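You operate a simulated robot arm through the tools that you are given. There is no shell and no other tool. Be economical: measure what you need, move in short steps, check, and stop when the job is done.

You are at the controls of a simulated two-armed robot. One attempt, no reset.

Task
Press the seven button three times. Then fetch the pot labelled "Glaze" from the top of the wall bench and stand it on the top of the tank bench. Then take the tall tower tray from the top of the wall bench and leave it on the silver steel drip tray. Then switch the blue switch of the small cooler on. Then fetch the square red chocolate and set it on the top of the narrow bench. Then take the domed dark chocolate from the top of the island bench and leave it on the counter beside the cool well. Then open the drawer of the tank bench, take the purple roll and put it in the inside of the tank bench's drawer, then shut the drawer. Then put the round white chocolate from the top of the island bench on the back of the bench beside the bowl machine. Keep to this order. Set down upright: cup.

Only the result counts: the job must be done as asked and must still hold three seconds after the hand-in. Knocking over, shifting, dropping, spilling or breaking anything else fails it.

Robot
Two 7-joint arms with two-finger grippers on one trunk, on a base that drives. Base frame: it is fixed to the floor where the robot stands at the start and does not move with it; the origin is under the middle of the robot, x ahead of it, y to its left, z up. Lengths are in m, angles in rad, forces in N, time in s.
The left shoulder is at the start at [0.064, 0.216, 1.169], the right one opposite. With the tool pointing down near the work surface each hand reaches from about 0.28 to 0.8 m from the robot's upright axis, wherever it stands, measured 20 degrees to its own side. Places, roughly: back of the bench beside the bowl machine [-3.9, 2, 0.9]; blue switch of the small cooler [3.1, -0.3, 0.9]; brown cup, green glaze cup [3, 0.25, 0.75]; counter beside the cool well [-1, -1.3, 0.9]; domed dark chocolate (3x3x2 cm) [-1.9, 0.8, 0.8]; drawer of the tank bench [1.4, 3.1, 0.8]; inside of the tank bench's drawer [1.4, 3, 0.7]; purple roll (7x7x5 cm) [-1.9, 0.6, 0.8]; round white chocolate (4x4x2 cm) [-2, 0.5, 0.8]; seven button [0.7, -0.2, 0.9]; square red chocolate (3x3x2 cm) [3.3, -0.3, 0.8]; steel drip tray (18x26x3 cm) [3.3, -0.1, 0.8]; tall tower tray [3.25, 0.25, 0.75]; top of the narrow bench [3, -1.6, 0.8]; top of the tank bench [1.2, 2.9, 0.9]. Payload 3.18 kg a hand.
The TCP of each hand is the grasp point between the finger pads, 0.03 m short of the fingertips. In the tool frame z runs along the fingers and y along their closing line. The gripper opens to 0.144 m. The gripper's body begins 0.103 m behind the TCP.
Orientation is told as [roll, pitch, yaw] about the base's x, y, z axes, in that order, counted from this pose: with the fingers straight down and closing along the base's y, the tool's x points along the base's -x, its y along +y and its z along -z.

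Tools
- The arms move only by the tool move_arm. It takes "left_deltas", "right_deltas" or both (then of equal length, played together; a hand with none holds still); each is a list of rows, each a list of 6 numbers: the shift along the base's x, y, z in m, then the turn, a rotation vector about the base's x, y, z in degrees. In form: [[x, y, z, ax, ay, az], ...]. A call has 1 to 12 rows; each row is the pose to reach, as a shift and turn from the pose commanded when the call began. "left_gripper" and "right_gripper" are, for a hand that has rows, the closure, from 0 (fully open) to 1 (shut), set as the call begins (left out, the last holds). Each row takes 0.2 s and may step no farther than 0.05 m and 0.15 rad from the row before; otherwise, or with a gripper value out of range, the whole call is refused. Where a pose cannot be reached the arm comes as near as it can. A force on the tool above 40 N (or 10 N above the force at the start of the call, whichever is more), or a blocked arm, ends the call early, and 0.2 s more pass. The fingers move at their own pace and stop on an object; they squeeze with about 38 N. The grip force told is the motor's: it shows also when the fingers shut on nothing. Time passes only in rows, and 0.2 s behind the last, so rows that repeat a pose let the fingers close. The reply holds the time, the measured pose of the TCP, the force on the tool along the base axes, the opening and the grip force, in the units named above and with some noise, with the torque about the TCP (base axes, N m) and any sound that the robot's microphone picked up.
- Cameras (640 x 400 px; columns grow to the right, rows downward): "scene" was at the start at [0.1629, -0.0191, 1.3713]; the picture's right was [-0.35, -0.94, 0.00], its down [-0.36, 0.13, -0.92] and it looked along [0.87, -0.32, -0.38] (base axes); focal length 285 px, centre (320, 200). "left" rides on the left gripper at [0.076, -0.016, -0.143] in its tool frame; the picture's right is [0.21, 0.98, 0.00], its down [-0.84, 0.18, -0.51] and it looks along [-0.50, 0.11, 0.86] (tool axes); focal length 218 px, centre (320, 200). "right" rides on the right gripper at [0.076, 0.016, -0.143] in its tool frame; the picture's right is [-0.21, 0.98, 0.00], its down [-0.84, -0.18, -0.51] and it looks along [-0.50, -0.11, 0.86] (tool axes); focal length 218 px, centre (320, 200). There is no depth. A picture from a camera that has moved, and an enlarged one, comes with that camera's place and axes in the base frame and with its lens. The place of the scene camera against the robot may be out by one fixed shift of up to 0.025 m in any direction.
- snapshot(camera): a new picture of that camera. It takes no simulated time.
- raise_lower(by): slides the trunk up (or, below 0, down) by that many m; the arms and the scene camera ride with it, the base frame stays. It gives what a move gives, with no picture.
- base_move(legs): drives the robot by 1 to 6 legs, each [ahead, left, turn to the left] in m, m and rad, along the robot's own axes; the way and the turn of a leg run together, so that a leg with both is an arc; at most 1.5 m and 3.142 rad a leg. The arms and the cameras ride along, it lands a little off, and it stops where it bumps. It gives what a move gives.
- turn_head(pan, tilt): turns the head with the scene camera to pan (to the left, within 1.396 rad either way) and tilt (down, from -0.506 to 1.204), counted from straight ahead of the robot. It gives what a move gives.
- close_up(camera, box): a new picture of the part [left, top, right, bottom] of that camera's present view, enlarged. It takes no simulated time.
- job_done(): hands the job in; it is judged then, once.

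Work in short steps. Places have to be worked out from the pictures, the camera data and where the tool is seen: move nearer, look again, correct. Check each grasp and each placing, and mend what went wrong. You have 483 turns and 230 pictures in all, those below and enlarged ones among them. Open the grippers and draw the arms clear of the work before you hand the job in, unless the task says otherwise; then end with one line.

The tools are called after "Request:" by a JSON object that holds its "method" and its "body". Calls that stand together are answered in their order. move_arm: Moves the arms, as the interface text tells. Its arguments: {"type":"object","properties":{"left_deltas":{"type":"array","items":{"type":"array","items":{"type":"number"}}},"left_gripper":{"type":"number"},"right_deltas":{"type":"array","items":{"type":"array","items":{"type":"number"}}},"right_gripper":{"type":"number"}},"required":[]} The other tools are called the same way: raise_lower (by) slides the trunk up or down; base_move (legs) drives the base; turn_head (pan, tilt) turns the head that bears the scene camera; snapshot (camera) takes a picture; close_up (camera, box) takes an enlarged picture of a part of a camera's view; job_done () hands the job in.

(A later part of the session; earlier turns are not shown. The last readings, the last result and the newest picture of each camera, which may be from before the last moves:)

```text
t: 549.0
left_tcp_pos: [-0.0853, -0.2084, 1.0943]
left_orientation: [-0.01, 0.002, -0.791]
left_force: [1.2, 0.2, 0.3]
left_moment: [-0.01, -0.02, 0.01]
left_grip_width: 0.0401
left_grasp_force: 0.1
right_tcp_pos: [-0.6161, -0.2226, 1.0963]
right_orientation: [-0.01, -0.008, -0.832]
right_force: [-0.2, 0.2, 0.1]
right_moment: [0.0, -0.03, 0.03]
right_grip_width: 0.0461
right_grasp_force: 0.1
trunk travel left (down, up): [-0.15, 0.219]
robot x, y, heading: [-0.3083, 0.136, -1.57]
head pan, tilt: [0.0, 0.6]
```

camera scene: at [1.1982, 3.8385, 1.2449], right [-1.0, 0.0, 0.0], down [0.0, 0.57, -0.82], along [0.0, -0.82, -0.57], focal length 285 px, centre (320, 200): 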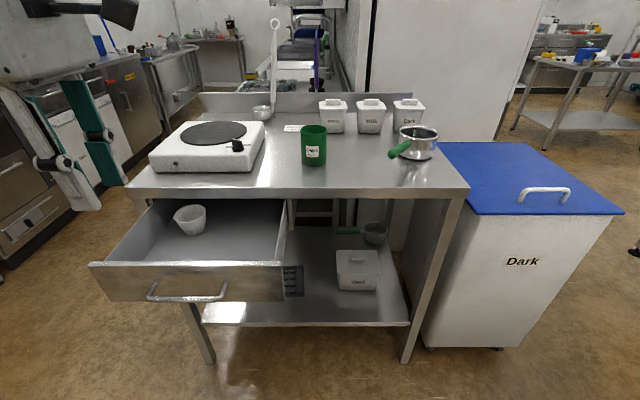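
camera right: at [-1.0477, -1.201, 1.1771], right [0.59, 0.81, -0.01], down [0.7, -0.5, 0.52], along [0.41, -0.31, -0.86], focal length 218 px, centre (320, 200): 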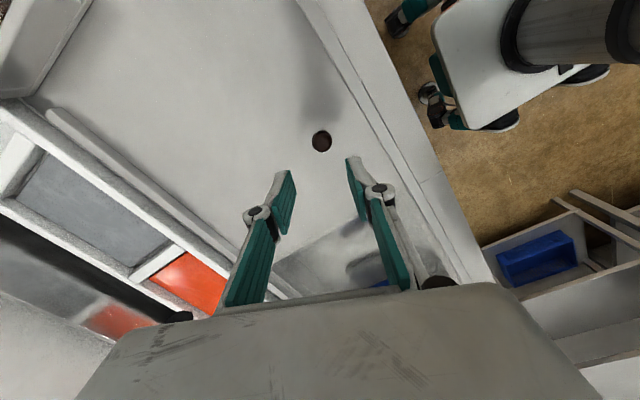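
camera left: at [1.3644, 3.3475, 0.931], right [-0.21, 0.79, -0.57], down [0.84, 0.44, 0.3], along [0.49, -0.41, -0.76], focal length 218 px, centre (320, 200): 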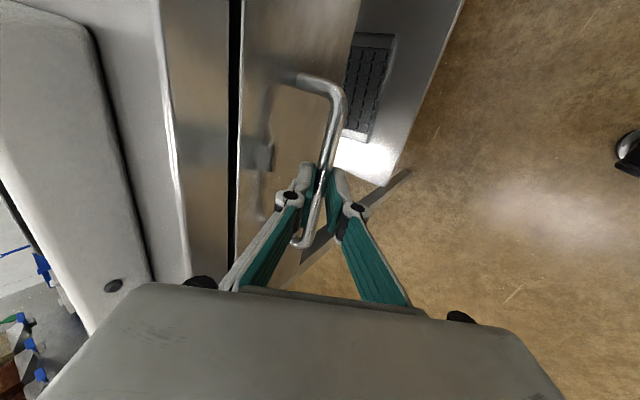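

I go round to the table's south side again and face north, lined up for the left hand.

Request:
{"method": "base_move", "body": {"legs": [[0.38, 0, 0], [0, -1.38, 0], [0, 0, 3.14], [0.4, 0, 0]]}}

Request:
{"method": "snapshot", "body": {"camera": "scene"}}

Request:
{"method": "snapshot", "body": {"camera": "left"}}

```text
t: 572.7
left_tcp_pos: [-1.8843, 0.49, 1.0938]
left_orientation: [-0.009, 0.003, 2.322]
left_force: [-0.1, -0.8, 0.0]
left_moment: [-0.03, 0.07, -0.02]
left_grip_width: 0.0404
left_grasp_force: 0.2
right_tcp_pos: [-1.3531, 0.4875, 1.0963]
right_orientation: [-0.011, -0.01, 2.282]
right_force: [0.1, 0.2, 0.3]
right_moment: [0.02, 0.03, 0.01]
right_grip_width: 0.0464
right_grasp_force: 0.1
trunk travel left (down, up): [-0.15, 0.219]
robot x, y, heading: [-1.6739, 0.1408, 1.546]
head pan, tilt: [0.0, 0.6]
```

```text
75 pictures are left
camera scene: at [-1.6518, 0.3878, 1.245], right [1.0, -0.02, 0.0], down [-0.01, -0.57, -0.82], along [0.02, 0.82, -0.57], focal length 285 px, centre (320, 200)
```

scene: 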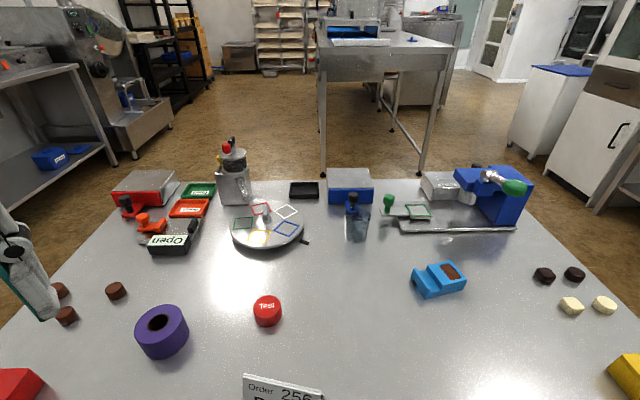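

```text
74 pictures are left
camera left: at [-1.8214, 0.4464, 1.2376], right [-0.57, -0.82, -0.01], down [-0.71, 0.49, 0.5], along [-0.41, 0.3, -0.86], focal length 218 px, centre (320, 200)
```

left: 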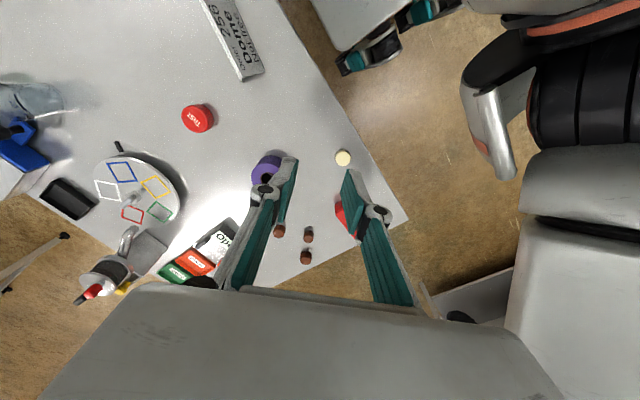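

Roll centre is about (-1.89, 0.63), top z≈0.85. I bring the left hand above it, opened to 10 cm.

Request:
{"method": "move_arm", "body": {"left_deltas": [[0, 0.03, -0.02, 0, 0, 0], [0, 0.06, -0.05, 0, 0, 0], [-0.003, 0.09, -0.08, 0, 0, 0], [-0.005, 0.12, -0.11, 0, 0, 0], [-0.006, 0.142, -0.14, 0, 0, 0], [-0.006, 0.142, -0.16, 0, 0, 0]], "left_gripper": 0.28}}

Request:
{"method": "snapshot", "body": {"camera": "left"}}

```text
t: 574.1
left_tcp_pos: [-1.8899, 0.635, 0.9345]
left_orientation: [-0.009, 0.002, 2.321]
left_force: [-0.3, -0.2, -0.3]
left_moment: [-0.02, 0.01, 0.0]
left_grip_width: 0.1037
left_grasp_force: 0.0
right_tcp_pos: [-1.3536, 0.4881, 1.0954]
right_orientation: [-0.009, -0.01, 2.281]
right_force: [0.6, 0.4, -0.2]
right_moment: [-0.01, -0.01, 0.0]
right_grip_width: 0.0461
right_grasp_force: 0.1
trunk travel left (down, up): [-0.15, 0.219]
robot x, y, heading: [-1.6706, 0.143, 1.548]
head pan, tilt: [0.0, 0.6]
```

```text
73 pictures are left
camera left: at [-1.8267, 0.5887, 1.0773], right [-0.57, -0.82, -0.01], down [-0.71, 0.49, 0.5], along [-0.41, 0.3, -0.86], focal length 218 px, centre (320, 200)
```

left: 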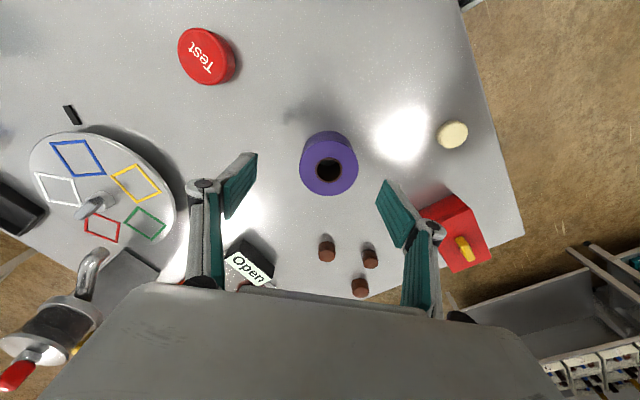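

Roll hole at (-1.908, 0.635). I shift 18 mm and descend to z 0.837.

Request:
{"method": "move_arm", "body": {"left_deltas": [[-0.018, 0, -0.02, 0, 0, 0], [-0.018, 0, -0.05, 0, 0, 0], [-0.018, 0, -0.08, 0, 0, 0], [-0.018, 0, -0.097, 0, 0, 0], [-0.018, 0, -0.097, 0, 0, 0]]}}

Request:
{"method": "snapshot", "body": {"camera": "left"}}

```text
t: 575.3
left_tcp_pos: [-1.9082, 0.6332, 0.8366]
left_orientation: [-0.011, 0.002, 2.321]
left_force: [-0.4, 0.2, 0.5]
left_moment: [0.01, -0.01, 0.02]
left_grip_width: 0.1035
left_grasp_force: 0.1
right_tcp_pos: [-1.3545, 0.4879, 1.0964]
right_orientation: [-0.01, -0.011, 2.28]
right_force: [0.1, 0.4, -0.2]
right_moment: [0.01, -0.02, 0.01]
right_grip_width: 0.0461
right_grasp_force: 0.1
trunk travel left (down, up): [-0.15, 0.219]
robot x, y, heading: [-1.6722, 0.1412, 1.548]
head pan, tilt: [0.0, 0.6]
```

```text
72 pictures are left
camera left: at [-1.8451, 0.5883, 0.9797], right [-0.57, -0.82, -0.01], down [-0.71, 0.49, 0.5], along [-0.41, 0.3, -0.86], focal length 218 px, centre (320, 200)
```

left: 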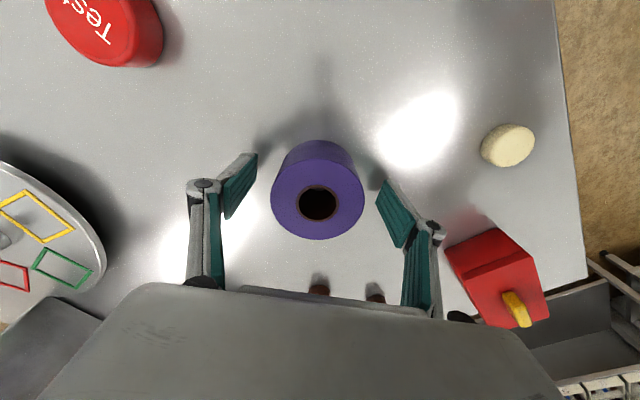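

Centred. I close on the roll and lift.

Request:
{"method": "move_arm", "body": {"left_deltas": [[0, 0, 0, 0, 0, 0], [0, 0, 0, 0, 0, 0], [0, 0, 0, 0, 0, 0], [0, 0, 0.02, 0, 0, 0], [0, 0, 0.05, 0, 0, 0], [0, 0, 0.09, 0, 0, 0]], "left_gripper": 1}}

Request:
{"method": "snapshot", "body": {"camera": "left"}}

```text
t: 576.7
left_tcp_pos: [-1.9073, 0.6332, 0.9261]
left_orientation: [-0.009, 0.003, 2.321]
left_force: [0.0, 0.1, -0.9]
left_moment: [0.01, -0.01, -0.02]
left_grip_width: 0.066
left_grasp_force: 37.9
right_tcp_pos: [-1.3533, 0.488, 1.0969]
right_orientation: [-0.013, -0.009, 2.282]
right_force: [0.0, 0.3, -0.2]
right_moment: [0.04, 0.02, 0.02]
right_grip_width: 0.046
right_grasp_force: 0.1
trunk travel left (down, up): [-0.15, 0.219]
robot x, y, heading: [-1.6728, 0.1436, 1.554]
head pan, tilt: [0.0, 0.6]
```

```text
71 pictures are left
camera left: at [-1.8446, 0.5874, 1.0709], right [-0.57, -0.82, -0.01], down [-0.71, 0.49, 0.5], along [-0.41, 0.3, -0.86], focal length 218 px, centre (320, 200)
```

left: 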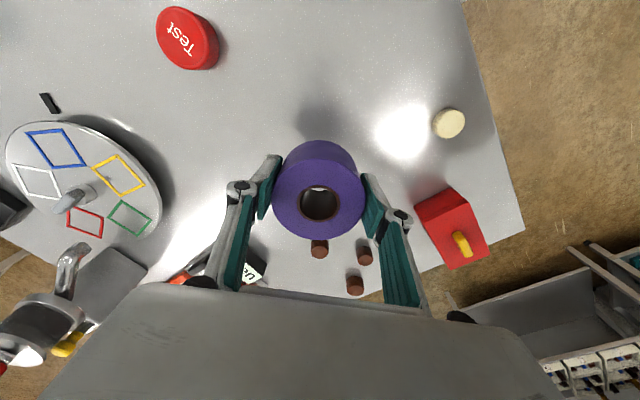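

Roll held. I raise and tuck it, then return to the tank bench by the same route.

Request:
{"method": "move_arm", "body": {"left_deltas": [[0, 0, 0.04, 0, 0, 0], [0, -0.02, 0.08, 0, 0, 0], [0.005, -0.05, 0.12, 0, 0, 0], [0.01, -0.08, 0.15, 0, 0, 0], [0.015, -0.11, 0.17, 0, 0, 0], [0.02, -0.14, 0.17, 0, 0, 0]]}}

Request:
{"method": "base_move", "body": {"legs": [[-0.4, 0, 0.02], [0, 0, 3.14], [0, 1.38, 0]]}}

```text
refused: row 3 steps farther than a row can; nothing moved
```

```text
t: 598.5
left_tcp_pos: [-0.0392, -0.7475, 0.9262]
left_orientation: [-0.008, 0.0, -0.803]
left_force: [0.1, 0.9, -0.7]
left_moment: [0.01, 0.05, -0.02]
left_grip_width: 0.065
left_grasp_force: 37.7
right_tcp_pos: [-0.5965, -0.6144, 1.0968]
right_orientation: [-0.01, -0.009, -0.841]
right_force: [-0.4, 0.1, 0.3]
right_moment: [-0.01, 0.01, -0.01]
right_grip_width: 0.0462
right_grasp_force: 0.0
trunk travel left (down, up): [-0.15, 0.219]
robot x, y, heading: [-0.2827, -0.2622, -1.574]
head pan, tilt: [0.0, 0.6]
```

The tuck was refused, and the base moved with the hand at z 0.93; its path over the table held only low items, so nothing was touched. I now tuck the hand.

Request:
{"method": "move_arm", "body": {"left_deltas": [[0, 0.0, 0.04, 0, 0, 0], [0, 0.02, 0.08, 0, 0, 0], [0, 0.05, 0.11, 0, 0, 0], [0, 0.08, 0.14, 0, 0, 0], [-0.005, 0.11, 0.165, 0, 0, 0], [-0.01, 0.14, 0.165, 0, 0, 0]]}}

Request:
{"method": "snapshot", "body": {"camera": "left"}}

```text
t: 599.9
left_tcp_pos: [-0.0493, -0.6073, 1.0918]
left_orientation: [-0.008, 0.002, -0.801]
left_force: [0.4, -0.8, -1.7]
left_moment: [-0.03, 0.02, 0.02]
left_grip_width: 0.0651
left_grasp_force: 38.2
right_tcp_pos: [-0.5971, -0.614, 1.0971]
right_orientation: [-0.01, -0.01, -0.841]
right_force: [0.1, -1.5, 0.9]
right_moment: [0.01, 0.05, -0.03]
right_grip_width: 0.0461
right_grasp_force: 0.1
trunk travel left (down, up): [-0.15, 0.219]
robot x, y, heading: [-0.2875, -0.2611, -1.576]
head pan, tilt: [0.0, 0.6]
```

```text
70 pictures are left
camera left: at [-0.1134, -0.5635, 1.235], right [0.56, 0.83, -0.01], down [0.72, -0.48, 0.5], along [0.41, -0.29, -0.86], focal length 218 px, centre (320, 200)
```

left: 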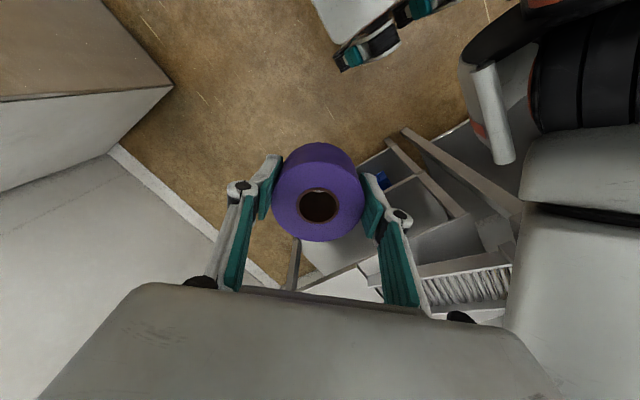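

Now reverse north up the aisle at x≈-0.34.

Request:
{"method": "base_move", "body": {"legs": [[-0.6, -0.055, 0.004], [-1.2, 0, 0], [-1.2, 0, 0], [-1.1, 0, 0]]}}

```text
t: 619.9
left_tcp_pos: [-0.0928, 3.4997, 1.092]
left_orientation: [-0.01, 0.003, -0.809]
left_force: [0.8, 0.1, -0.6]
left_moment: [-0.01, 0.01, -0.02]
left_grip_width: 0.0637
left_grasp_force: 38.0
right_tcp_pos: [-0.6388, 3.4999, 1.0953]
right_orientation: [-0.011, -0.008, -0.85]
right_force: [0.1, -0.9, 0.0]
right_moment: [-0.02, -0.02, -0.02]
right_grip_width: 0.0461
right_grasp_force: 0.1
trunk travel left (down, up): [-0.15, 0.219]
robot x, y, heading: [-0.3262, 3.8513, -1.587]
head pan, tilt: [0.0, 0.6]
```

I strafe east to about (1.12, 3.93), in front of the open drawer.

Request:
{"method": "base_move", "body": {"legs": [[-0.08, 0.0, 0.015], [0, 1.44, 0]]}}

Request:
{"method": "snapshot", "body": {"camera": "scene"}}

Request:
{"method": "snapshot", "body": {"camera": "left"}}

```text
t: 633.4
left_tcp_pos: [1.3532, 3.5822, 1.0907]
left_orientation: [-0.009, 0.003, -0.799]
left_force: [0.0, -0.9, -0.6]
left_moment: [-0.02, 0.03, 0.0]
left_grip_width: 0.0625
left_grasp_force: 38.0
right_tcp_pos: [0.8065, 3.5754, 1.0961]
right_orientation: [-0.01, -0.008, -0.839]
right_force: [0.9, -0.5, -0.1]
right_moment: [0.0, -0.03, -0.03]
right_grip_width: 0.0461
right_grasp_force: 0.1
trunk travel left (down, up): [-0.15, 0.219]
robot x, y, heading: [1.116, 3.9272, -1.576]
head pan, tilt: [0.0, 0.6]
```

```text
69 pictures are left
camera scene: at [1.1305, 3.7101, 1.245], right [-1.0, 0.0, 0.0], down [0.0, 0.56, -0.83], along [0.0, -0.83, -0.56], focal length 285 px, centre (320, 200)
```

scene: 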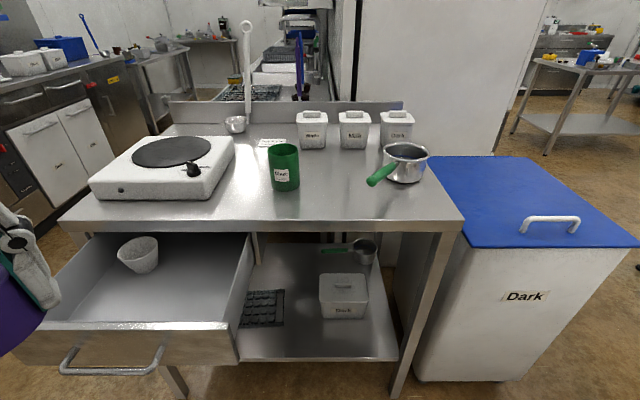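

```text
68 pictures are left
camera left: at [1.2893, 3.6273, 1.2347], right [0.56, 0.83, -0.01], down [0.72, -0.48, 0.5], along [0.41, -0.29, -0.86], focal length 218 px, centre (320, 200)
```

left: 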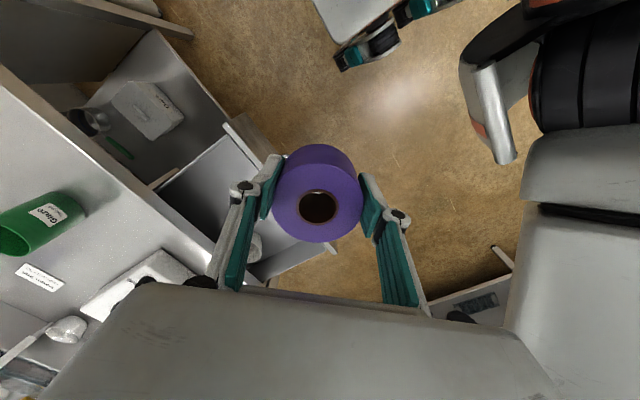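

The drawer's free area is centred near (1.36, 3.36). I move the roll over it and start lowering.

Request:
{"method": "move_arm", "body": {"left_deltas": [[0, -0.04, 0, 0, 0, 0], [0, -0.08, 0, 0, 0, 0], [0, -0.12, 0, 0, 0, 0], [0, -0.16, -0.01, 0, 0, 0], [0.002, -0.2, -0.03, 0, 0, 0], [0.004, -0.217, -0.06, 0, 0, 0], [0.004, -0.217, -0.1, 0, 0, 0], [0.004, -0.217, -0.14, 0, 0, 0]]}}

Request:
{"method": "snapshot", "body": {"camera": "scene"}}

Request:
{"method": "snapshot", "body": {"camera": "left"}}

```text
t: 635.2
left_tcp_pos: [1.3582, 3.3656, 0.9498]
left_orientation: [-0.009, 0.004, -0.799]
left_force: [0.0, -0.5, -1.4]
left_moment: [0.01, 0.0, -0.01]
left_grip_width: 0.0629
left_grasp_force: 38.0
right_tcp_pos: [0.8073, 3.5764, 1.0961]
right_orientation: [-0.011, -0.008, -0.838]
right_force: [-0.7, 0.3, -0.3]
right_moment: [0.05, 0.02, 0.0]
right_grip_width: 0.0457
right_grasp_force: 0.0
trunk travel left (down, up): [-0.15, 0.219]
robot x, y, heading: [1.1128, 3.9278, -1.572]
head pan, tilt: [0.0, 0.6]
```

```text
67 pictures are left
camera scene: at [1.1308, 3.7092, 1.2447], right [-1.0, 0.0, 0.0], down [0.0, 0.57, -0.82], along [0.0, -0.82, -0.57], focal length 285 px, centre (320, 200)
```

scene: 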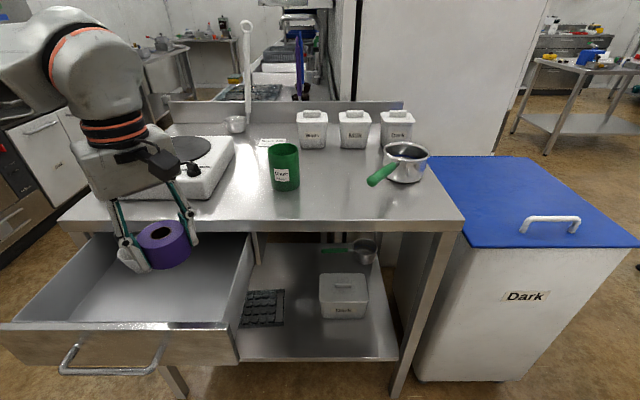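

```text
66 pictures are left
camera left: at [1.294, 3.4102, 1.0929], right [0.56, 0.83, -0.01], down [0.72, -0.48, 0.5], along [0.41, -0.29, -0.86], focal length 218 px, centre (320, 200)
```

left: 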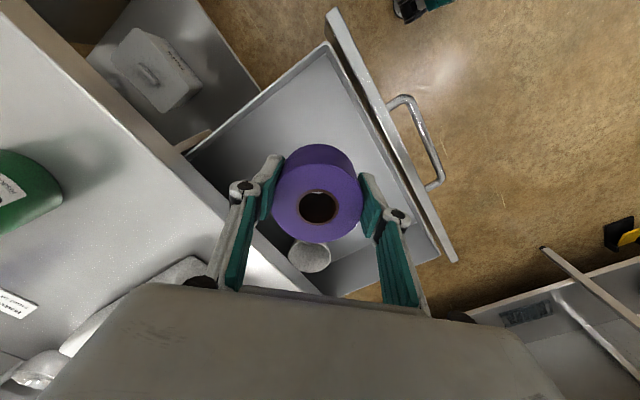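

Roll is inside the drawer outline with the cup well away. I shift 2 cm back and lower into it.

Request:
{"method": "move_arm", "body": {"left_deltas": [[0.005, -0.01, -0.02, 0, 0, 0], [0.007, -0.02, -0.05, 0, 0, 0], [0.007, -0.02, -0.08, 0, 0, 0], [0.007, -0.02, -0.105, 0, 0, 0], [0.007, -0.02, -0.12, 0, 0, 0]]}}

Request:
{"method": "snapshot", "body": {"camera": "left"}}

```text
t: 636.4
left_tcp_pos: [1.3637, 3.3464, 0.8314]
left_orientation: [-0.009, 0.001, -0.801]
left_force: [0.0, -0.4, -0.8]
left_moment: [0.02, -0.03, 0.0]
left_grip_width: 0.0627
left_grasp_force: 37.9
right_tcp_pos: [0.8056, 3.5769, 1.0958]
right_orientation: [-0.011, -0.007, -0.839]
right_force: [-0.4, 0.9, -0.1]
right_moment: [0.01, 0.04, 0.0]
right_grip_width: 0.0461
right_grasp_force: 0.1
trunk travel left (down, up): [-0.15, 0.219]
robot x, y, heading: [1.1204, 3.93, -1.57]
head pan, tilt: [0.0, 0.6]
```

```text
65 pictures are left
camera left: at [1.3001, 3.391, 0.9742], right [0.56, 0.83, -0.01], down [0.72, -0.48, 0.5], along [0.41, -0.29, -0.86], focal length 218 px, centre (320, 200)
```

left: 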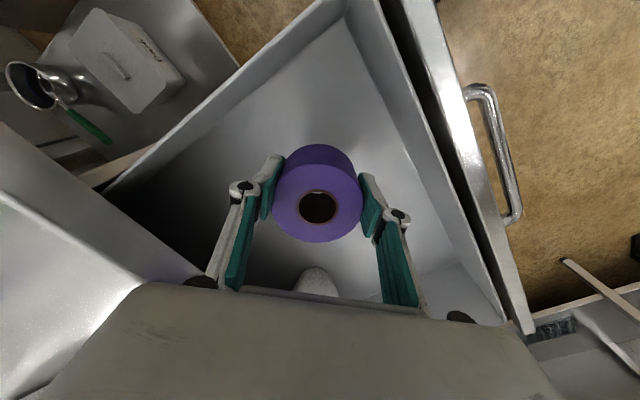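

Clear of all sides. I keep lowering stepwise until the roll touches the drawer floor.

Request:
{"method": "move_arm", "body": {"left_deltas": [[0, 0, -0.01, 0, 0, 0], [0, 0, -0.02, 0, 0, 0], [0, 0, -0.027, 0, 0, 0], [0, 0, -0.033, 0, 0, 0], [0, 0, -0.039, 0, 0, 0], [0, 0, -0.045, 0, 0, 0], [0, 0, -0.05, 0, 0, 0], [0, 0, -0.055, 0, 0, 0], [0, 0, -0.06, 0, 0, 0]]}}

Request:
{"method": "snapshot", "body": {"camera": "left"}}

```text
t: 638.4
left_tcp_pos: [1.3634, 3.3434, 0.7772]
left_orientation: [-0.016, -0.005, -0.799]
left_force: [6.1, 0.7, 29.3]
left_moment: [0.3, -0.42, -0.31]
left_grip_width: 0.0629
left_grasp_force: 38.6
right_tcp_pos: [0.8067, 3.5794, 1.0979]
right_orientation: [-0.015, -0.013, -0.839]
right_force: [0.4, 0.4, -0.2]
right_moment: [0.01, 0.0, 0.03]
right_grip_width: 0.0463
right_grasp_force: 0.1
trunk travel left (down, up): [-0.15, 0.219]
robot x, y, heading: [1.1193, 3.9288, -1.571]
head pan, tilt: [0.0, 0.6]
```

```text
64 pictures are left
camera left: at [1.3003, 3.391, 0.9204], right [0.55, 0.83, -0.02], down [0.72, -0.47, 0.51], along [0.41, -0.29, -0.86], focal length 218 px, centre (320, 200)
```

left: 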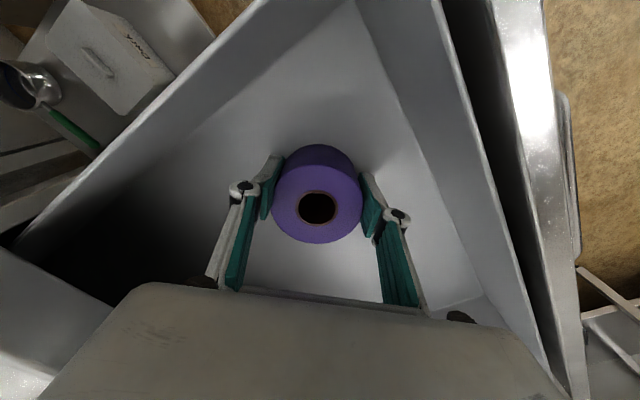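

Floor contact. I ease up 3 mm and release.

Request:
{"method": "move_arm", "body": {"left_deltas": [[0, 0, 0.004, 0, 0, 0]]}}

Request:
{"method": "move_arm", "body": {"left_deltas": [[0, 0, 0, 0, 0, 0], [0, 0, 0, 0, 0, 0]], "left_gripper": 0.38}}

Request:
{"method": "move_arm", "body": {"left_deltas": [[0, 0, 0.03, 0, 0, 0], [0, 0, 0.07, 0, 0, 0], [0, 0, 0.11, 0, 0, 0], [0, 0, 0.15, 0, 0, 0], [0, 0.01, 0.19, 0, 0, 0], [0, 0.03, 0.23, 0, 0, 0], [0, 0.06, 0.26, 0, 0, 0], [0, 0.1, 0.28, 0, 0, 0], [0, 0.14, 0.29, 0, 0, 0]]}}

Request:
{"method": "snapshot", "body": {"camera": "scene"}}

```text
t: 638.8
left_tcp_pos: [1.3629, 3.3459, 0.7766]
left_orientation: [-0.013, -0.001, -0.799]
left_force: [3.5, -1.5, 21.9]
left_moment: [-0.51, -0.49, -0.12]
left_grip_width: 0.0621
left_grasp_force: 38.2
right_tcp_pos: [0.8066, 3.5778, 1.0973]
right_orientation: [-0.012, -0.012, -0.839]
right_force: [-0.7, 0.0, 0.6]
right_moment: [0.0, 0.01, 0.04]
right_grip_width: 0.0458
right_grasp_force: 0.1
trunk travel left (down, up): [-0.15, 0.219]
robot x, y, heading: [1.1163, 3.9345, -1.569]
head pan, tilt: [0.0, 0.6]
```

```text
t: 639.4
left_tcp_pos: [1.3642, 3.345, 0.774]
left_orientation: [-0.005, 0.002, -0.798]
left_force: [0.4, 0.1, 0.2]
left_moment: [-0.04, 0.02, 0.01]
left_grip_width: 0.0893
left_grasp_force: 0.1
right_tcp_pos: [0.8059, 3.5763, 1.0952]
right_orientation: [-0.01, -0.01, -0.839]
right_force: [0.5, -0.9, 0.0]
right_moment: [-0.01, 0.02, -0.01]
right_grip_width: 0.0462
right_grasp_force: 0.1
trunk travel left (down, up): [-0.15, 0.219]
robot x, y, heading: [1.1156, 3.9304, -1.571]
head pan, tilt: [0.0, 0.6]
```

```text
t: 641.4
left_tcp_pos: [1.3645, 3.4857, 1.0676]
left_orientation: [-0.008, 0.002, -0.8]
left_force: [0.3, 0.1, 0.4]
left_moment: [-0.01, -0.02, 0.0]
left_grip_width: 0.0894
left_grasp_force: 0.0
right_tcp_pos: [0.807, 3.5771, 1.0962]
right_orientation: [-0.01, -0.011, -0.839]
right_force: [-0.5, -0.7, -0.1]
right_moment: [-0.03, -0.01, 0.0]
right_grip_width: 0.0461
right_grasp_force: 0.2
trunk travel left (down, up): [-0.15, 0.219]
robot x, y, heading: [1.1199, 3.9283, -1.573]
head pan, tilt: [0.0, 0.6]
```

```text
63 pictures are left
camera scene: at [1.1305, 3.7108, 1.2453], right [-1.0, 0.0, 0.0], down [0.0, 0.56, -0.83], along [0.0, -0.83, -0.56], focal length 285 px, centre (320, 200)
```

scene: 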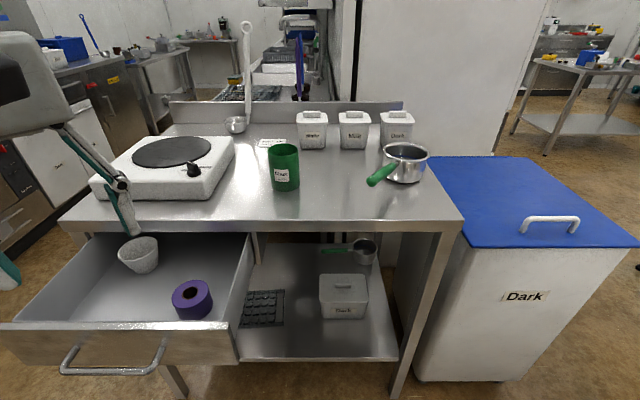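

The roll lies in the drawer beside the cup. I close the gripper, turn it square, and lower it in front of the handle bar.

Request:
{"method": "move_arm", "body": {"left_deltas": [[0.02, 0.02, 0, 0, 0, -8], [0.04, 0.04, 0, 0, 0, -16], [0.06, 0.06, 0, 0, 0, -24], [0.075, 0.075, -0.01, 0, 0, -32], [0.075, 0.08, -0.04, 0, 0, -40], [0.075, 0.08, -0.08, 0, 0, -44], [0.075, 0.08, -0.12, 0, 0, -44], [0.075, 0.08, -0.16, 0, 0, -44], [0.075, 0.08, -0.2, 0, 0, -44], [0.075, 0.08, -0.24, 0, 0, -44], [0.075, 0.08, -0.265, 0, 0, -44]], "left_gripper": 1}}

Request:
{"method": "snapshot", "body": {"camera": "left"}}

Request:
{"method": "snapshot", "body": {"camera": "scene"}}

```text
t: 643.8
left_tcp_pos: [1.442, 3.5389, 0.7992]
left_orientation: [-0.011, 0.006, -1.567]
left_force: [-0.9, 0.4, -1.1]
left_moment: [0.02, -0.01, 0.01]
left_grip_width: 0.0
left_grasp_force: 30.9
left hand out of reach, approached as far as the arm can: row 8, 9, 10, 11
right_tcp_pos: [0.8059, 3.5767, 1.096]
right_orientation: [-0.012, -0.01, -0.84]
right_force: [0.1, 0.2, -0.4]
right_moment: [-0.01, 0.0, 0.01]
right_grip_width: 0.0462
right_grasp_force: 0.0
trunk travel left (down, up): [-0.15, 0.219]
robot x, y, heading: [1.1179, 3.9277, -1.57]
head pan, tilt: [0.0, 0.6]
```

```text
62 pictures are left
camera left: at [1.4271, 3.6154, 0.943], right [0.98, 0.21, -0.01], down [0.19, -0.84, 0.5], along [0.1, -0.49, -0.86], focal length 218 px, centre (320, 200)
```

left: 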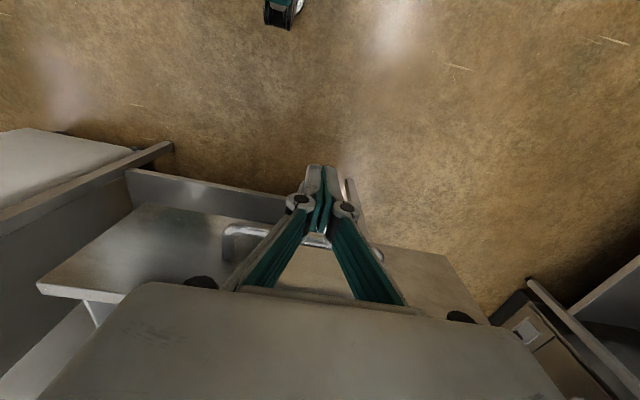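

```text
61 pictures are left
camera scene: at [1.1305, 3.71, 1.245], right [-1.0, 0.0, 0.0], down [0.0, 0.57, -0.82], along [0.0, -0.82, -0.57], focal length 285 px, centre (320, 200)
```

scene: 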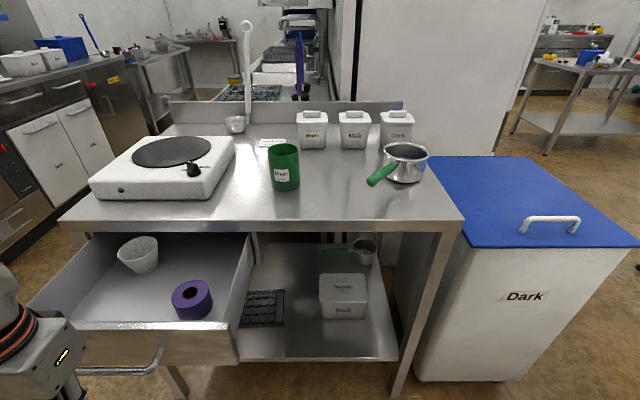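

The closed fingers stand just in front of the bar. I drive forward 0.2 m to push the drawer in.

Request:
{"method": "base_move", "body": {"legs": [[0.2, 0, 0]]}}

Request:
{"method": "snapshot", "body": {"camera": "scene"}}

```text
t: 645.4
left_tcp_pos: [1.4413, 3.3381, 0.7986]
left_orientation: [-0.011, 0.005, -1.571]
left_force: [-0.3, 0.1, -0.4]
left_moment: [0.03, 0.01, 0.02]
left_grip_width: 0.0004
left_grasp_force: 30.5
right_tcp_pos: [0.8057, 3.3753, 1.0958]
right_orientation: [-0.01, -0.01, -0.842]
right_force: [0.5, -0.7, -0.5]
right_moment: [0.05, 0.0, 0.01]
right_grip_width: 0.0462
right_grasp_force: 0.0
trunk travel left (down, up): [-0.15, 0.219]
robot x, y, heading: [1.1211, 3.7274, -1.572]
head pan, tilt: [0.0, 0.6]
```

```text
60 pictures are left
camera scene: at [1.1292, 3.5088, 1.2449], right [-1.0, 0.0, 0.0], down [0.0, 0.57, -0.82], along [0.0, -0.82, -0.57], focal length 285 px, centre (320, 200)
```

scene: 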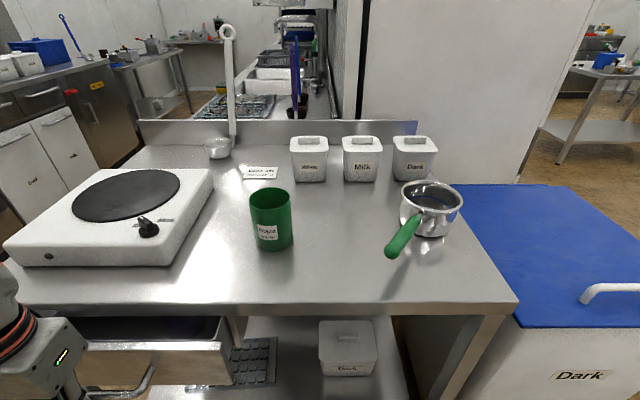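

About 5 cm remains. I drive on 0.055 m, stopping if blocked.

Request:
{"method": "base_move", "body": {"legs": [[0.055, 0, 0]]}}

Request:
{"method": "snapshot", "body": {"camera": "left"}}

Request:
{"method": "snapshot", "body": {"camera": "scene"}}

```text
t: 646.3
left_tcp_pos: [1.4413, 3.2831, 0.7999]
left_orientation: [-0.009, 0.002, -1.57]
left_force: [0.0, 10.6, 4.3]
left_moment: [0.03, 0.0, -0.06]
left_grip_width: 0.006
left_grasp_force: 31.4
right_tcp_pos: [0.8041, 3.3232, 1.097]
right_orientation: [-0.013, -0.009, -0.842]
right_force: [0.4, -0.4, 0.5]
right_moment: [-0.01, 0.0, -0.01]
right_grip_width: 0.0461
right_grasp_force: 0.1
trunk travel left (down, up): [-0.15, 0.219]
robot x, y, heading: [1.1168, 3.6717, -1.576]
head pan, tilt: [0.0, 0.6]
```

```text
59 pictures are left
camera left: at [1.4252, 3.3599, 0.9442], right [0.98, 0.21, -0.01], down [0.19, -0.84, 0.5], along [0.1, -0.49, -0.86], focal length 218 px, centre (320, 200)
```

left: 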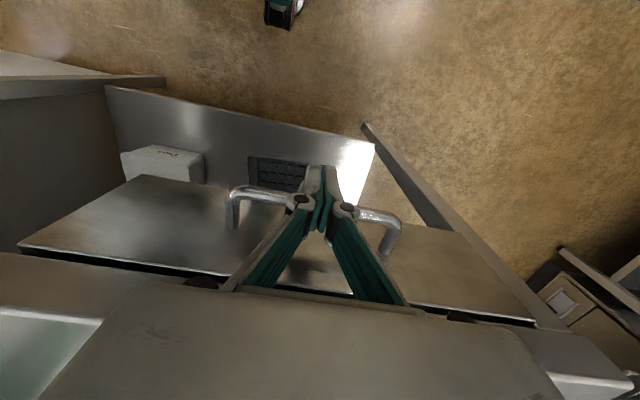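

```text
58 pictures are left
camera scene: at [1.1286, 3.4556, 1.2453], right [-1.0, 0.0, 0.0], down [0.0, 0.56, -0.83], along [0.0, -0.83, -0.56], focal length 285 px, centre (320, 200)
```

scene: 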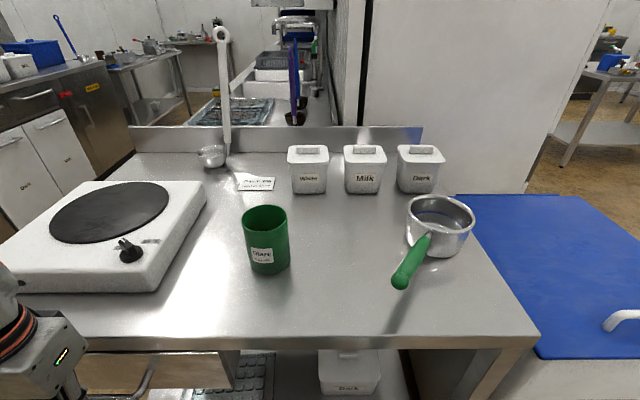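

Force 10 N builds, so the drawer is about shut. I push a few mm more with the arm to be sure.

Request:
{"method": "move_arm", "body": {"left_deltas": [[0, -0.004, 0, 0, 0, 0], [0, -0.008, 0, 0, 0, 0]]}}

Request:
{"method": "close_up", "body": {"camera": "left", "box": [0, 140, 640, 400]}}

```text
t: 646.9
left_tcp_pos: [1.4398, 3.2832, 0.7999]
left_orientation: [-0.009, 0.016, -1.57]
left_force: [-1.2, 36.2, 4.9]
left_moment: [0.3, -0.24, -0.02]
left_grip_width: 0.006
left_grasp_force: 30.3
right_tcp_pos: [0.8043, 3.3247, 1.0972]
right_orientation: [-0.012, -0.015, -0.841]
right_force: [0.9, -0.2, 0.4]
right_moment: [-0.03, -0.01, -0.05]
right_grip_width: 0.0458
right_grasp_force: 0.0
trunk travel left (down, up): [-0.15, 0.219]
robot x, y, heading: [1.116, 3.6778, -1.579]
head pan, tilt: [0.0, 0.6]
```

```text
1.00 times, centred on (320, 270) of left (not enlarged: the box is as wide or as high as the picture)
camera zoom: at [1.4251, 3.3576, 0.9446], right [0.98, 0.21, -0.01], down [0.19, -0.85, 0.49], along [0.1, -0.48, -0.87], focal length 218 px, centre (320, 130)
```

zoom: 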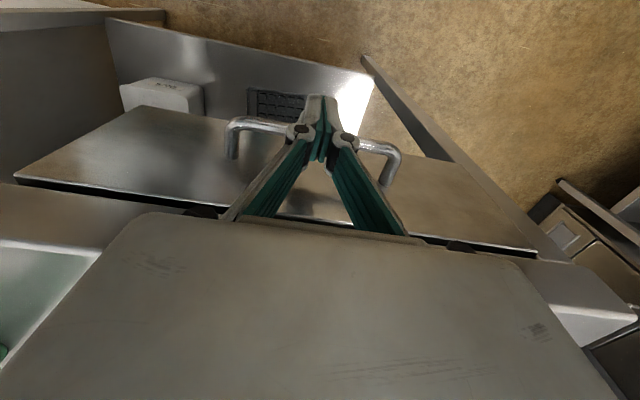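

The drawer is hard against its stop (36 N, no motion): shut. I back the base away, then raise and tuck the hand.

Request:
{"method": "base_move", "body": {"legs": [[-0.22, 0, 0]]}}

Request:
{"method": "move_arm", "body": {"left_deltas": [[0, 0.0, 0.04, 0, 0, 0], [0, 0.0, 0.08, 0, 0, 0], [-0.01, 0.02, 0.12, 0, 0, 5], [-0.02, 0.04, 0.16, 0, 0, 12], [-0.04, 0.05, 0.2, 0, 0, 20], [-0.06, 0.06, 0.24, 0, 0, 28], [-0.08, 0.06, 0.27, 0, 0, 36], [-0.09, 0.06, 0.295, 0, 0, 44]]}}

Request:
{"method": "snapshot", "body": {"camera": "scene"}}

```text
t: 648.6
left_tcp_pos: [1.4427, 3.493, 0.8]
left_orientation: [-0.01, 0.004, -1.569]
left_force: [-0.2, 0.2, 0.9]
left_moment: [-0.04, -0.02, 0.02]
left_grip_width: 0.0
left_grasp_force: 31.0
right_tcp_pos: [0.8055, 3.5401, 1.0964]
right_orientation: [-0.012, -0.014, -0.841]
right_force: [0.1, 1.1, 0.4]
right_moment: [-0.05, 0.03, 0.02]
right_grip_width: 0.046
right_grasp_force: 0.0
trunk travel left (down, up): [-0.15, 0.219]
robot x, y, heading: [1.114, 3.8907, -1.57]
head pan, tilt: [0.0, 0.6]
```

```text
t: 650.4
left_tcp_pos: [1.3515, 3.5537, 1.0957]
left_orientation: [-0.01, 0.005, -0.798]
left_force: [0.2, -0.7, -0.6]
left_moment: [-0.02, 0.01, 0.01]
left_grip_width: 0.0
left_grasp_force: 31.1
right_tcp_pos: [0.8047, 3.5399, 1.0957]
right_orientation: [-0.009, -0.01, -0.842]
right_force: [0.0, 0.6, 0.2]
right_moment: [0.02, -0.04, 0.01]
right_grip_width: 0.0462
right_grasp_force: 0.1
trunk travel left (down, up): [-0.15, 0.219]
robot x, y, heading: [1.1192, 3.8932, -1.571]
head pan, tilt: [0.0, 0.6]
```

```text
56 pictures are left
camera scene: at [1.1297, 3.6736, 1.2452], right [-1.0, 0.0, 0.0], down [0.0, 0.56, -0.83], along [0.0, -0.83, -0.56], focal length 285 px, centre (320, 200)
```

scene: 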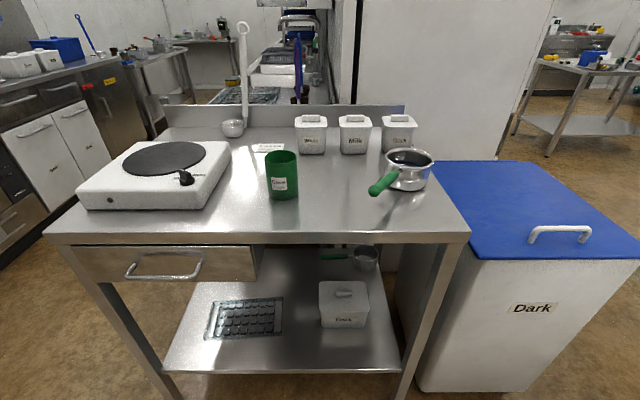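

The drawer is closed. Last: the round white chocolate. I travel back to the island table.

Request:
{"method": "base_move", "body": {"legs": [[0.05, -1.45, 0], [1.2, 0, 0], [1.2, 0, 0], [1.2, 0, 0], [0.5, 0, 0]]}}

```text
t: 682.8
left_tcp_pos: [-0.1743, -0.5966, 1.0955]
left_orientation: [-0.011, 0.005, -0.828]
left_force: [-0.7, -0.6, 0.7]
left_moment: [0.04, 0.01, 0.02]
left_grip_width: 0.0001
left_grasp_force: 30.5
right_tcp_pos: [-0.7202, -0.5928, 1.0952]
right_orientation: [-0.01, -0.009, -0.866]
right_force: [0.6, -0.2, -0.2]
right_moment: [0.0, -0.03, -0.01]
right_grip_width: 0.0462
right_grasp_force: 0.0
trunk travel left (down, up): [-0.15, 0.219]
robot x, y, heading: [-0.3996, -0.2534, -1.602]
head pan, tilt: [0.0, 0.6]
```

Request:
{"method": "base_move", "body": {"legs": [[0, 0, 0.03], [0, -0.9, 0], [0, -0.87, 0], [0, 0, 3.14]]}}

Request:
{"method": "snapshot", "body": {"camera": "scene"}}

```text
t: 706.4
left_tcp_pos: [-2.4044, 0.106, 1.0946]
left_orientation: [-0.01, 0.007, 2.344]
left_force: [0.1, 0.0, 0.2]
left_moment: [0.05, 0.0, -0.02]
left_grip_width: 0.0
left_grasp_force: 30.3
right_tcp_pos: [-1.8582, 0.1204, 1.0963]
right_orientation: [-0.01, -0.009, 2.303]
right_force: [0.1, 1.0, -0.5]
right_moment: [-0.02, 0.03, -0.01]
right_grip_width: 0.0463
right_grasp_force: 0.0
trunk travel left (down, up): [-0.15, 0.219]
robot x, y, heading: [-2.1679, -0.2316, 1.569]
head pan, tilt: [0.0, 0.6]
```

```text
55 pictures are left
camera scene: at [-2.1539, 0.013, 1.245], right [1.0, 0.0, 0.0], down [0.0, -0.56, -0.83], along [0.0, 0.83, -0.56], focal length 285 px, centre (320, 200)
```

scene: 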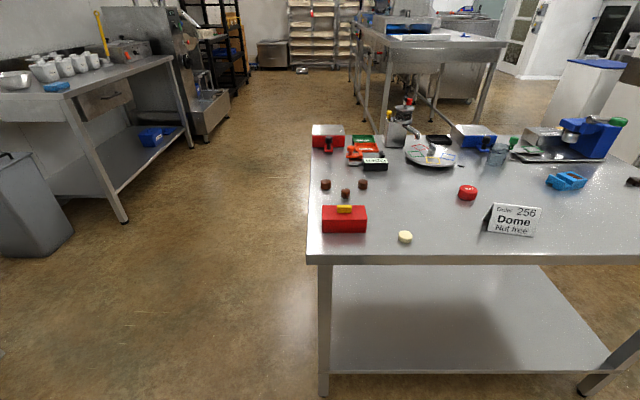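

White chocolate at about (-1.962, 0.50); all else in place. I move forward 0.2 m and bring the right hand over it.

Request:
{"method": "base_move", "body": {"legs": [[0.2, 0, 0]]}}

Request:
{"method": "move_arm", "body": {"right_deltas": [[-0.02, 0.03, -0.02, 0, 0, 5], [-0.04, 0.06, -0.04, 0, 0, 10], [-0.06, 0.09, -0.06, 0, 0, 15], [-0.08, 0.12, -0.08, 0, 0, 20], [-0.095, 0.15, -0.1, 0, 0, 24], [-0.104, 0.175, -0.13, 0, 0, 24], [-0.104, 0.178, -0.16, 0, 0, 24]], "right_gripper": 0.5}}

Request:
{"method": "snapshot", "body": {"camera": "right"}}

```text
t: 708.0
left_tcp_pos: [-2.4039, 0.3062, 1.0959]
left_orientation: [-0.011, 0.007, 2.344]
left_force: [0.3, 0.5, 0.0]
left_moment: [-0.07, 0.01, 0.0]
left_grip_width: 0.0
left_grasp_force: 31.0
right_tcp_pos: [-1.8579, 0.3226, 1.0956]
right_orientation: [-0.011, -0.009, 2.302]
right_force: [0.3, -0.3, 0.0]
right_moment: [-0.06, 0.04, 0.0]
right_grip_width: 0.0461
right_grasp_force: 0.0
trunk travel left (down, up): [-0.15, 0.219]
robot x, y, heading: [-2.1667, -0.0311, 1.569]
head pan, tilt: [0.0, 0.6]
```

```text
t: 709.6
left_tcp_pos: [-2.4038, 0.3068, 1.0957]
left_orientation: [-0.01, 0.007, 2.344]
left_force: [-0.2, -0.2, -0.3]
left_moment: [0.02, 0.03, 0.02]
left_grip_width: 0.0
left_grasp_force: 30.5
right_tcp_pos: [-1.9616, 0.5003, 0.935]
right_orientation: [-0.012, -0.01, 2.722]
right_force: [0.6, 0.8, 0.8]
right_moment: [-0.02, -0.01, 0.0]
right_grip_width: 0.0718
right_grasp_force: 0.0
trunk travel left (down, up): [-0.15, 0.219]
robot x, y, heading: [-2.1636, -0.0276, 1.575]
head pan, tilt: [0.0, 0.6]
```

```text
54 pictures are left
camera right: at [-1.8978, 0.4527, 1.0769], right [-0.59, -0.81, -0.01], down [-0.69, 0.5, 0.52], along [-0.41, 0.31, -0.85], focal length 218 px, centre (320, 200)
```

right: 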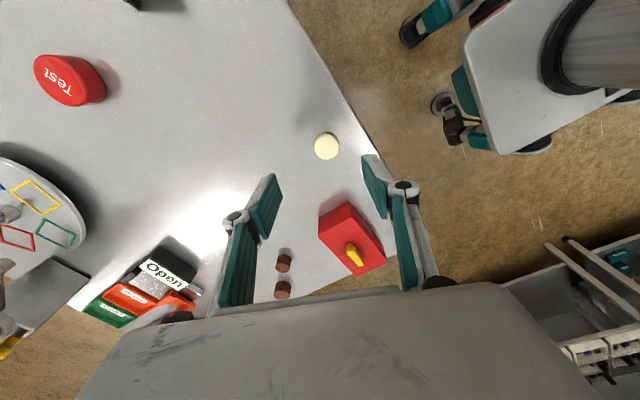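

White at (-1.967, 0.4955). I descend around it.

Request:
{"method": "move_arm", "body": {"right_deltas": [[-0.003, -0.003, -0.03, 0.6, 0.5, 0], [-0.005, -0.005, -0.06, 0.6, 0.5, 0], [-0.005, -0.005, -0.085, 0.6, 0.5, 0], [-0.005, -0.005, -0.098, 0.6, 0.5, 0]], "right_gripper": 0.54}}

Request:
{"method": "snapshot", "body": {"camera": "right"}}

```text
t: 710.6
left_tcp_pos: [-2.4049, 0.3067, 1.0955]
left_orientation: [-0.011, 0.005, 2.344]
left_force: [0.4, -0.3, 0.2]
left_moment: [0.02, 0.0, 0.0]
left_grip_width: 0.0002
left_grasp_force: 30.8
right_tcp_pos: [-1.9671, 0.4944, 0.837]
right_orientation: [-0.018, -0.022, 2.723]
right_force: [-1.2, -1.1, 0.3]
right_moment: [-0.03, 0.02, 0.02]
right_grip_width: 0.0662
right_grasp_force: 0.3
trunk travel left (down, up): [-0.15, 0.219]
robot x, y, heading: [-2.1664, -0.0273, 1.573]
head pan, tilt: [0.0, 0.6]
```

```text
53 pictures are left
camera right: at [-1.9022, 0.4457, 0.9779], right [-0.59, -0.81, -0.01], down [-0.69, 0.49, 0.53], along [-0.42, 0.32, -0.85], focal length 218 px, centre (320, 200)
```

right: 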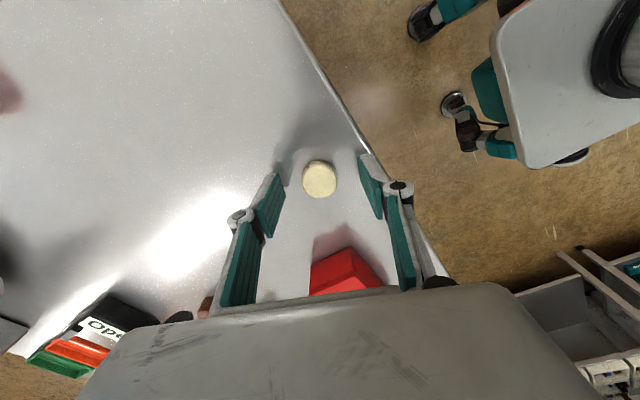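

Centred. I lower until the tips nearly touch and close.

Request:
{"method": "move_arm", "body": {"right_deltas": [[0, 0, -0.003, 0, 0, 0], [0, 0, -0.005, 0, 0, 0]]}}

Request:
{"method": "move_arm", "body": {"right_deltas": [[0, 0, 0.0, 0, 0, 0], [0, 0, 0, 0, 0, 0], [0, 0, 0, 0, 0, 0], [0, 0, 0.02, 0, 0, 0], [0, 0, 0.05, 0, 0, 0], [0, 0, 0.09, 0, 0, 0]], "right_gripper": 1}}

Request:
{"method": "snapshot", "body": {"camera": "right"}}

```text
t: 711.2
left_tcp_pos: [-2.4039, 0.3066, 1.0952]
left_orientation: [-0.01, 0.005, 2.344]
left_force: [0.5, -0.1, 0.0]
left_moment: [0.0, 0.04, -0.03]
left_grip_width: 0.0
left_grasp_force: 30.8
right_tcp_pos: [-1.9669, 0.4937, 0.8313]
right_orientation: [-0.019, -0.021, 2.722]
right_force: [-0.4, -0.8, -0.8]
right_moment: [-0.03, -0.01, -0.01]
right_grip_width: 0.0663
right_grasp_force: 0.1
trunk travel left (down, up): [-0.15, 0.219]
robot x, y, heading: [-2.1665, -0.032, 1.575]
head pan, tilt: [0.0, 0.6]
```

```text
t: 712.6
left_tcp_pos: [-2.4041, 0.3059, 1.0956]
left_orientation: [-0.013, 0.005, 2.344]
left_force: [-0.4, -0.6, 0.1]
left_moment: [0.02, 0.01, -0.01]
left_grip_width: 0.0
left_grasp_force: 30.7
right_tcp_pos: [-1.9674, 0.4934, 0.9238]
right_orientation: [-0.016, -0.021, 2.723]
right_force: [0.1, -0.6, -0.3]
right_moment: [0.03, 0.02, -0.01]
right_grip_width: 0.0294
right_grasp_force: 38.2
trunk travel left (down, up): [-0.15, 0.219]
robot x, y, heading: [-2.1689, -0.035, 1.575]
head pan, tilt: [0.0, 0.6]
```

```text
52 pictures are left
camera right: at [-1.9024, 0.4448, 1.0647], right [-0.59, -0.81, -0.01], down [-0.69, 0.49, 0.53], along [-0.42, 0.32, -0.85], focal length 218 px, centre (320, 200)
```

right: 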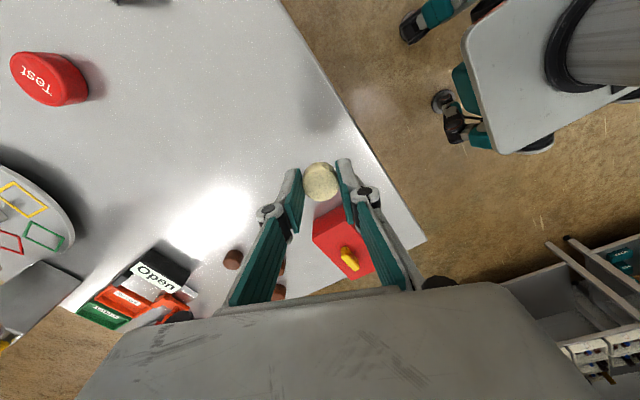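

Held. I raise and tuck the hand.

Request:
{"method": "move_arm", "body": {"right_deltas": [[0, 0, 0.04, 0, 0, 0], [0.0, -0.01, 0.08, 0, 0, -3], [0.02, -0.03, 0.11, 0, 0, -6], [0.04, -0.06, 0.13, 0, 0, -9], [0.06, -0.09, 0.15, 0, 0, -12], [0.08, -0.12, 0.16, 0, 0, -16], [0.1, -0.15, 0.17, 0, 0, -20], [0.11, -0.17, 0.175, 0, 0, -24]]}}

Request:
{"method": "turn_head", "body": {"pan": 0.7, "tilt": 0.3}}

Request:
{"method": "snapshot", "body": {"camera": "scene"}}

```text
t: 714.4
left_tcp_pos: [-2.403, 0.3066, 1.0956]
left_orientation: [-0.009, 0.002, 2.345]
left_force: [-0.1, 0.1, -0.8]
left_moment: [-0.01, -0.01, -0.02]
left_grip_width: 0.0002
left_grasp_force: 30.5
right_tcp_pos: [-1.8582, 0.3233, 1.0991]
right_orientation: [-0.018, -0.023, 2.304]
right_force: [-0.6, -0.6, -1.0]
right_moment: [-0.02, -0.02, 0.0]
right_grip_width: 0.029
right_grasp_force: 38.3
trunk travel left (down, up): [-0.15, 0.219]
robot x, y, heading: [-2.1654, -0.032, 1.57]
head pan, tilt: [0.0, 0.6]
```

```text
t: 715.5
left_tcp_pos: [-2.4029, 0.3067, 1.0945]
left_orientation: [-0.012, 0.005, 2.344]
left_force: [-0.6, 0.4, -0.9]
left_moment: [-0.02, 0.0, -0.01]
left_grip_width: 0.0001
left_grasp_force: 31.4
right_tcp_pos: [-1.8581, 0.3243, 1.0983]
right_orientation: [-0.016, -0.021, 2.304]
right_force: [-0.3, 0.0, -0.3]
right_moment: [-0.04, -0.02, 0.0]
right_grip_width: 0.0289
right_grasp_force: 38.4
trunk travel left (down, up): [-0.15, 0.219]
robot x, y, heading: [-2.1712, -0.0304, 1.572]
head pan, tilt: [0.7, 0.3]
```

```text
51 pictures are left
camera scene: at [-2.2138, 0.197, 1.2725], right [0.77, 0.64, 0.0], down [0.19, -0.23, -0.96], along [-0.61, 0.73, -0.3], focal length 285 px, centre (320, 200)
```

scene: 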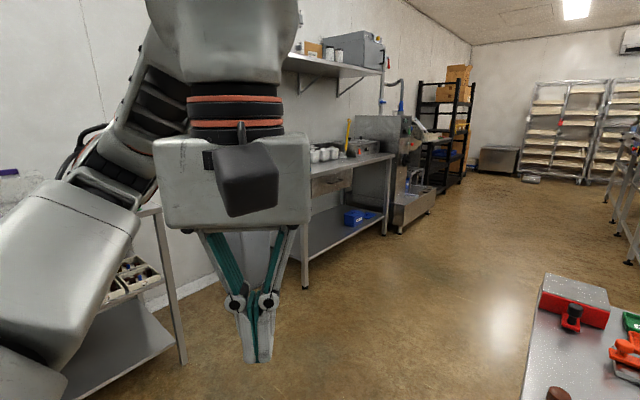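

The bench front is at x≈-3.46, y 1.5–2.8. I go back a bit, strafe west to x≈-2.9, drive north to y≈1.75, and turn to face west.

Request:
{"method": "base_move", "body": {"legs": [[-0.15, 0, 0], [0, 0.72, 0], [1.2, 0, 0], [0.75, 0, 0]]}}

```text
t: 732.6
left_tcp_pos: [-3.1585, 2.1016, 1.0952]
left_orientation: [-0.01, 0.004, 2.356]
left_force: [0.4, 0.0, -0.7]
left_moment: [0.0, -0.02, -0.01]
left_grip_width: 0.0
left_grasp_force: 30.3
right_tcp_pos: [-2.6133, 2.128, 1.0977]
right_orientation: [-0.016, -0.022, 2.319]
right_force: [-0.4, 0.6, -0.5]
right_moment: [-0.02, 0.0, -0.01]
right_grip_width: 0.0292
right_grasp_force: 37.8
trunk travel left (down, up): [-0.15, 0.219]
robot x, y, heading: [-2.9174, 1.7705, 1.586]
head pan, tilt: [0.7, 0.3]
```

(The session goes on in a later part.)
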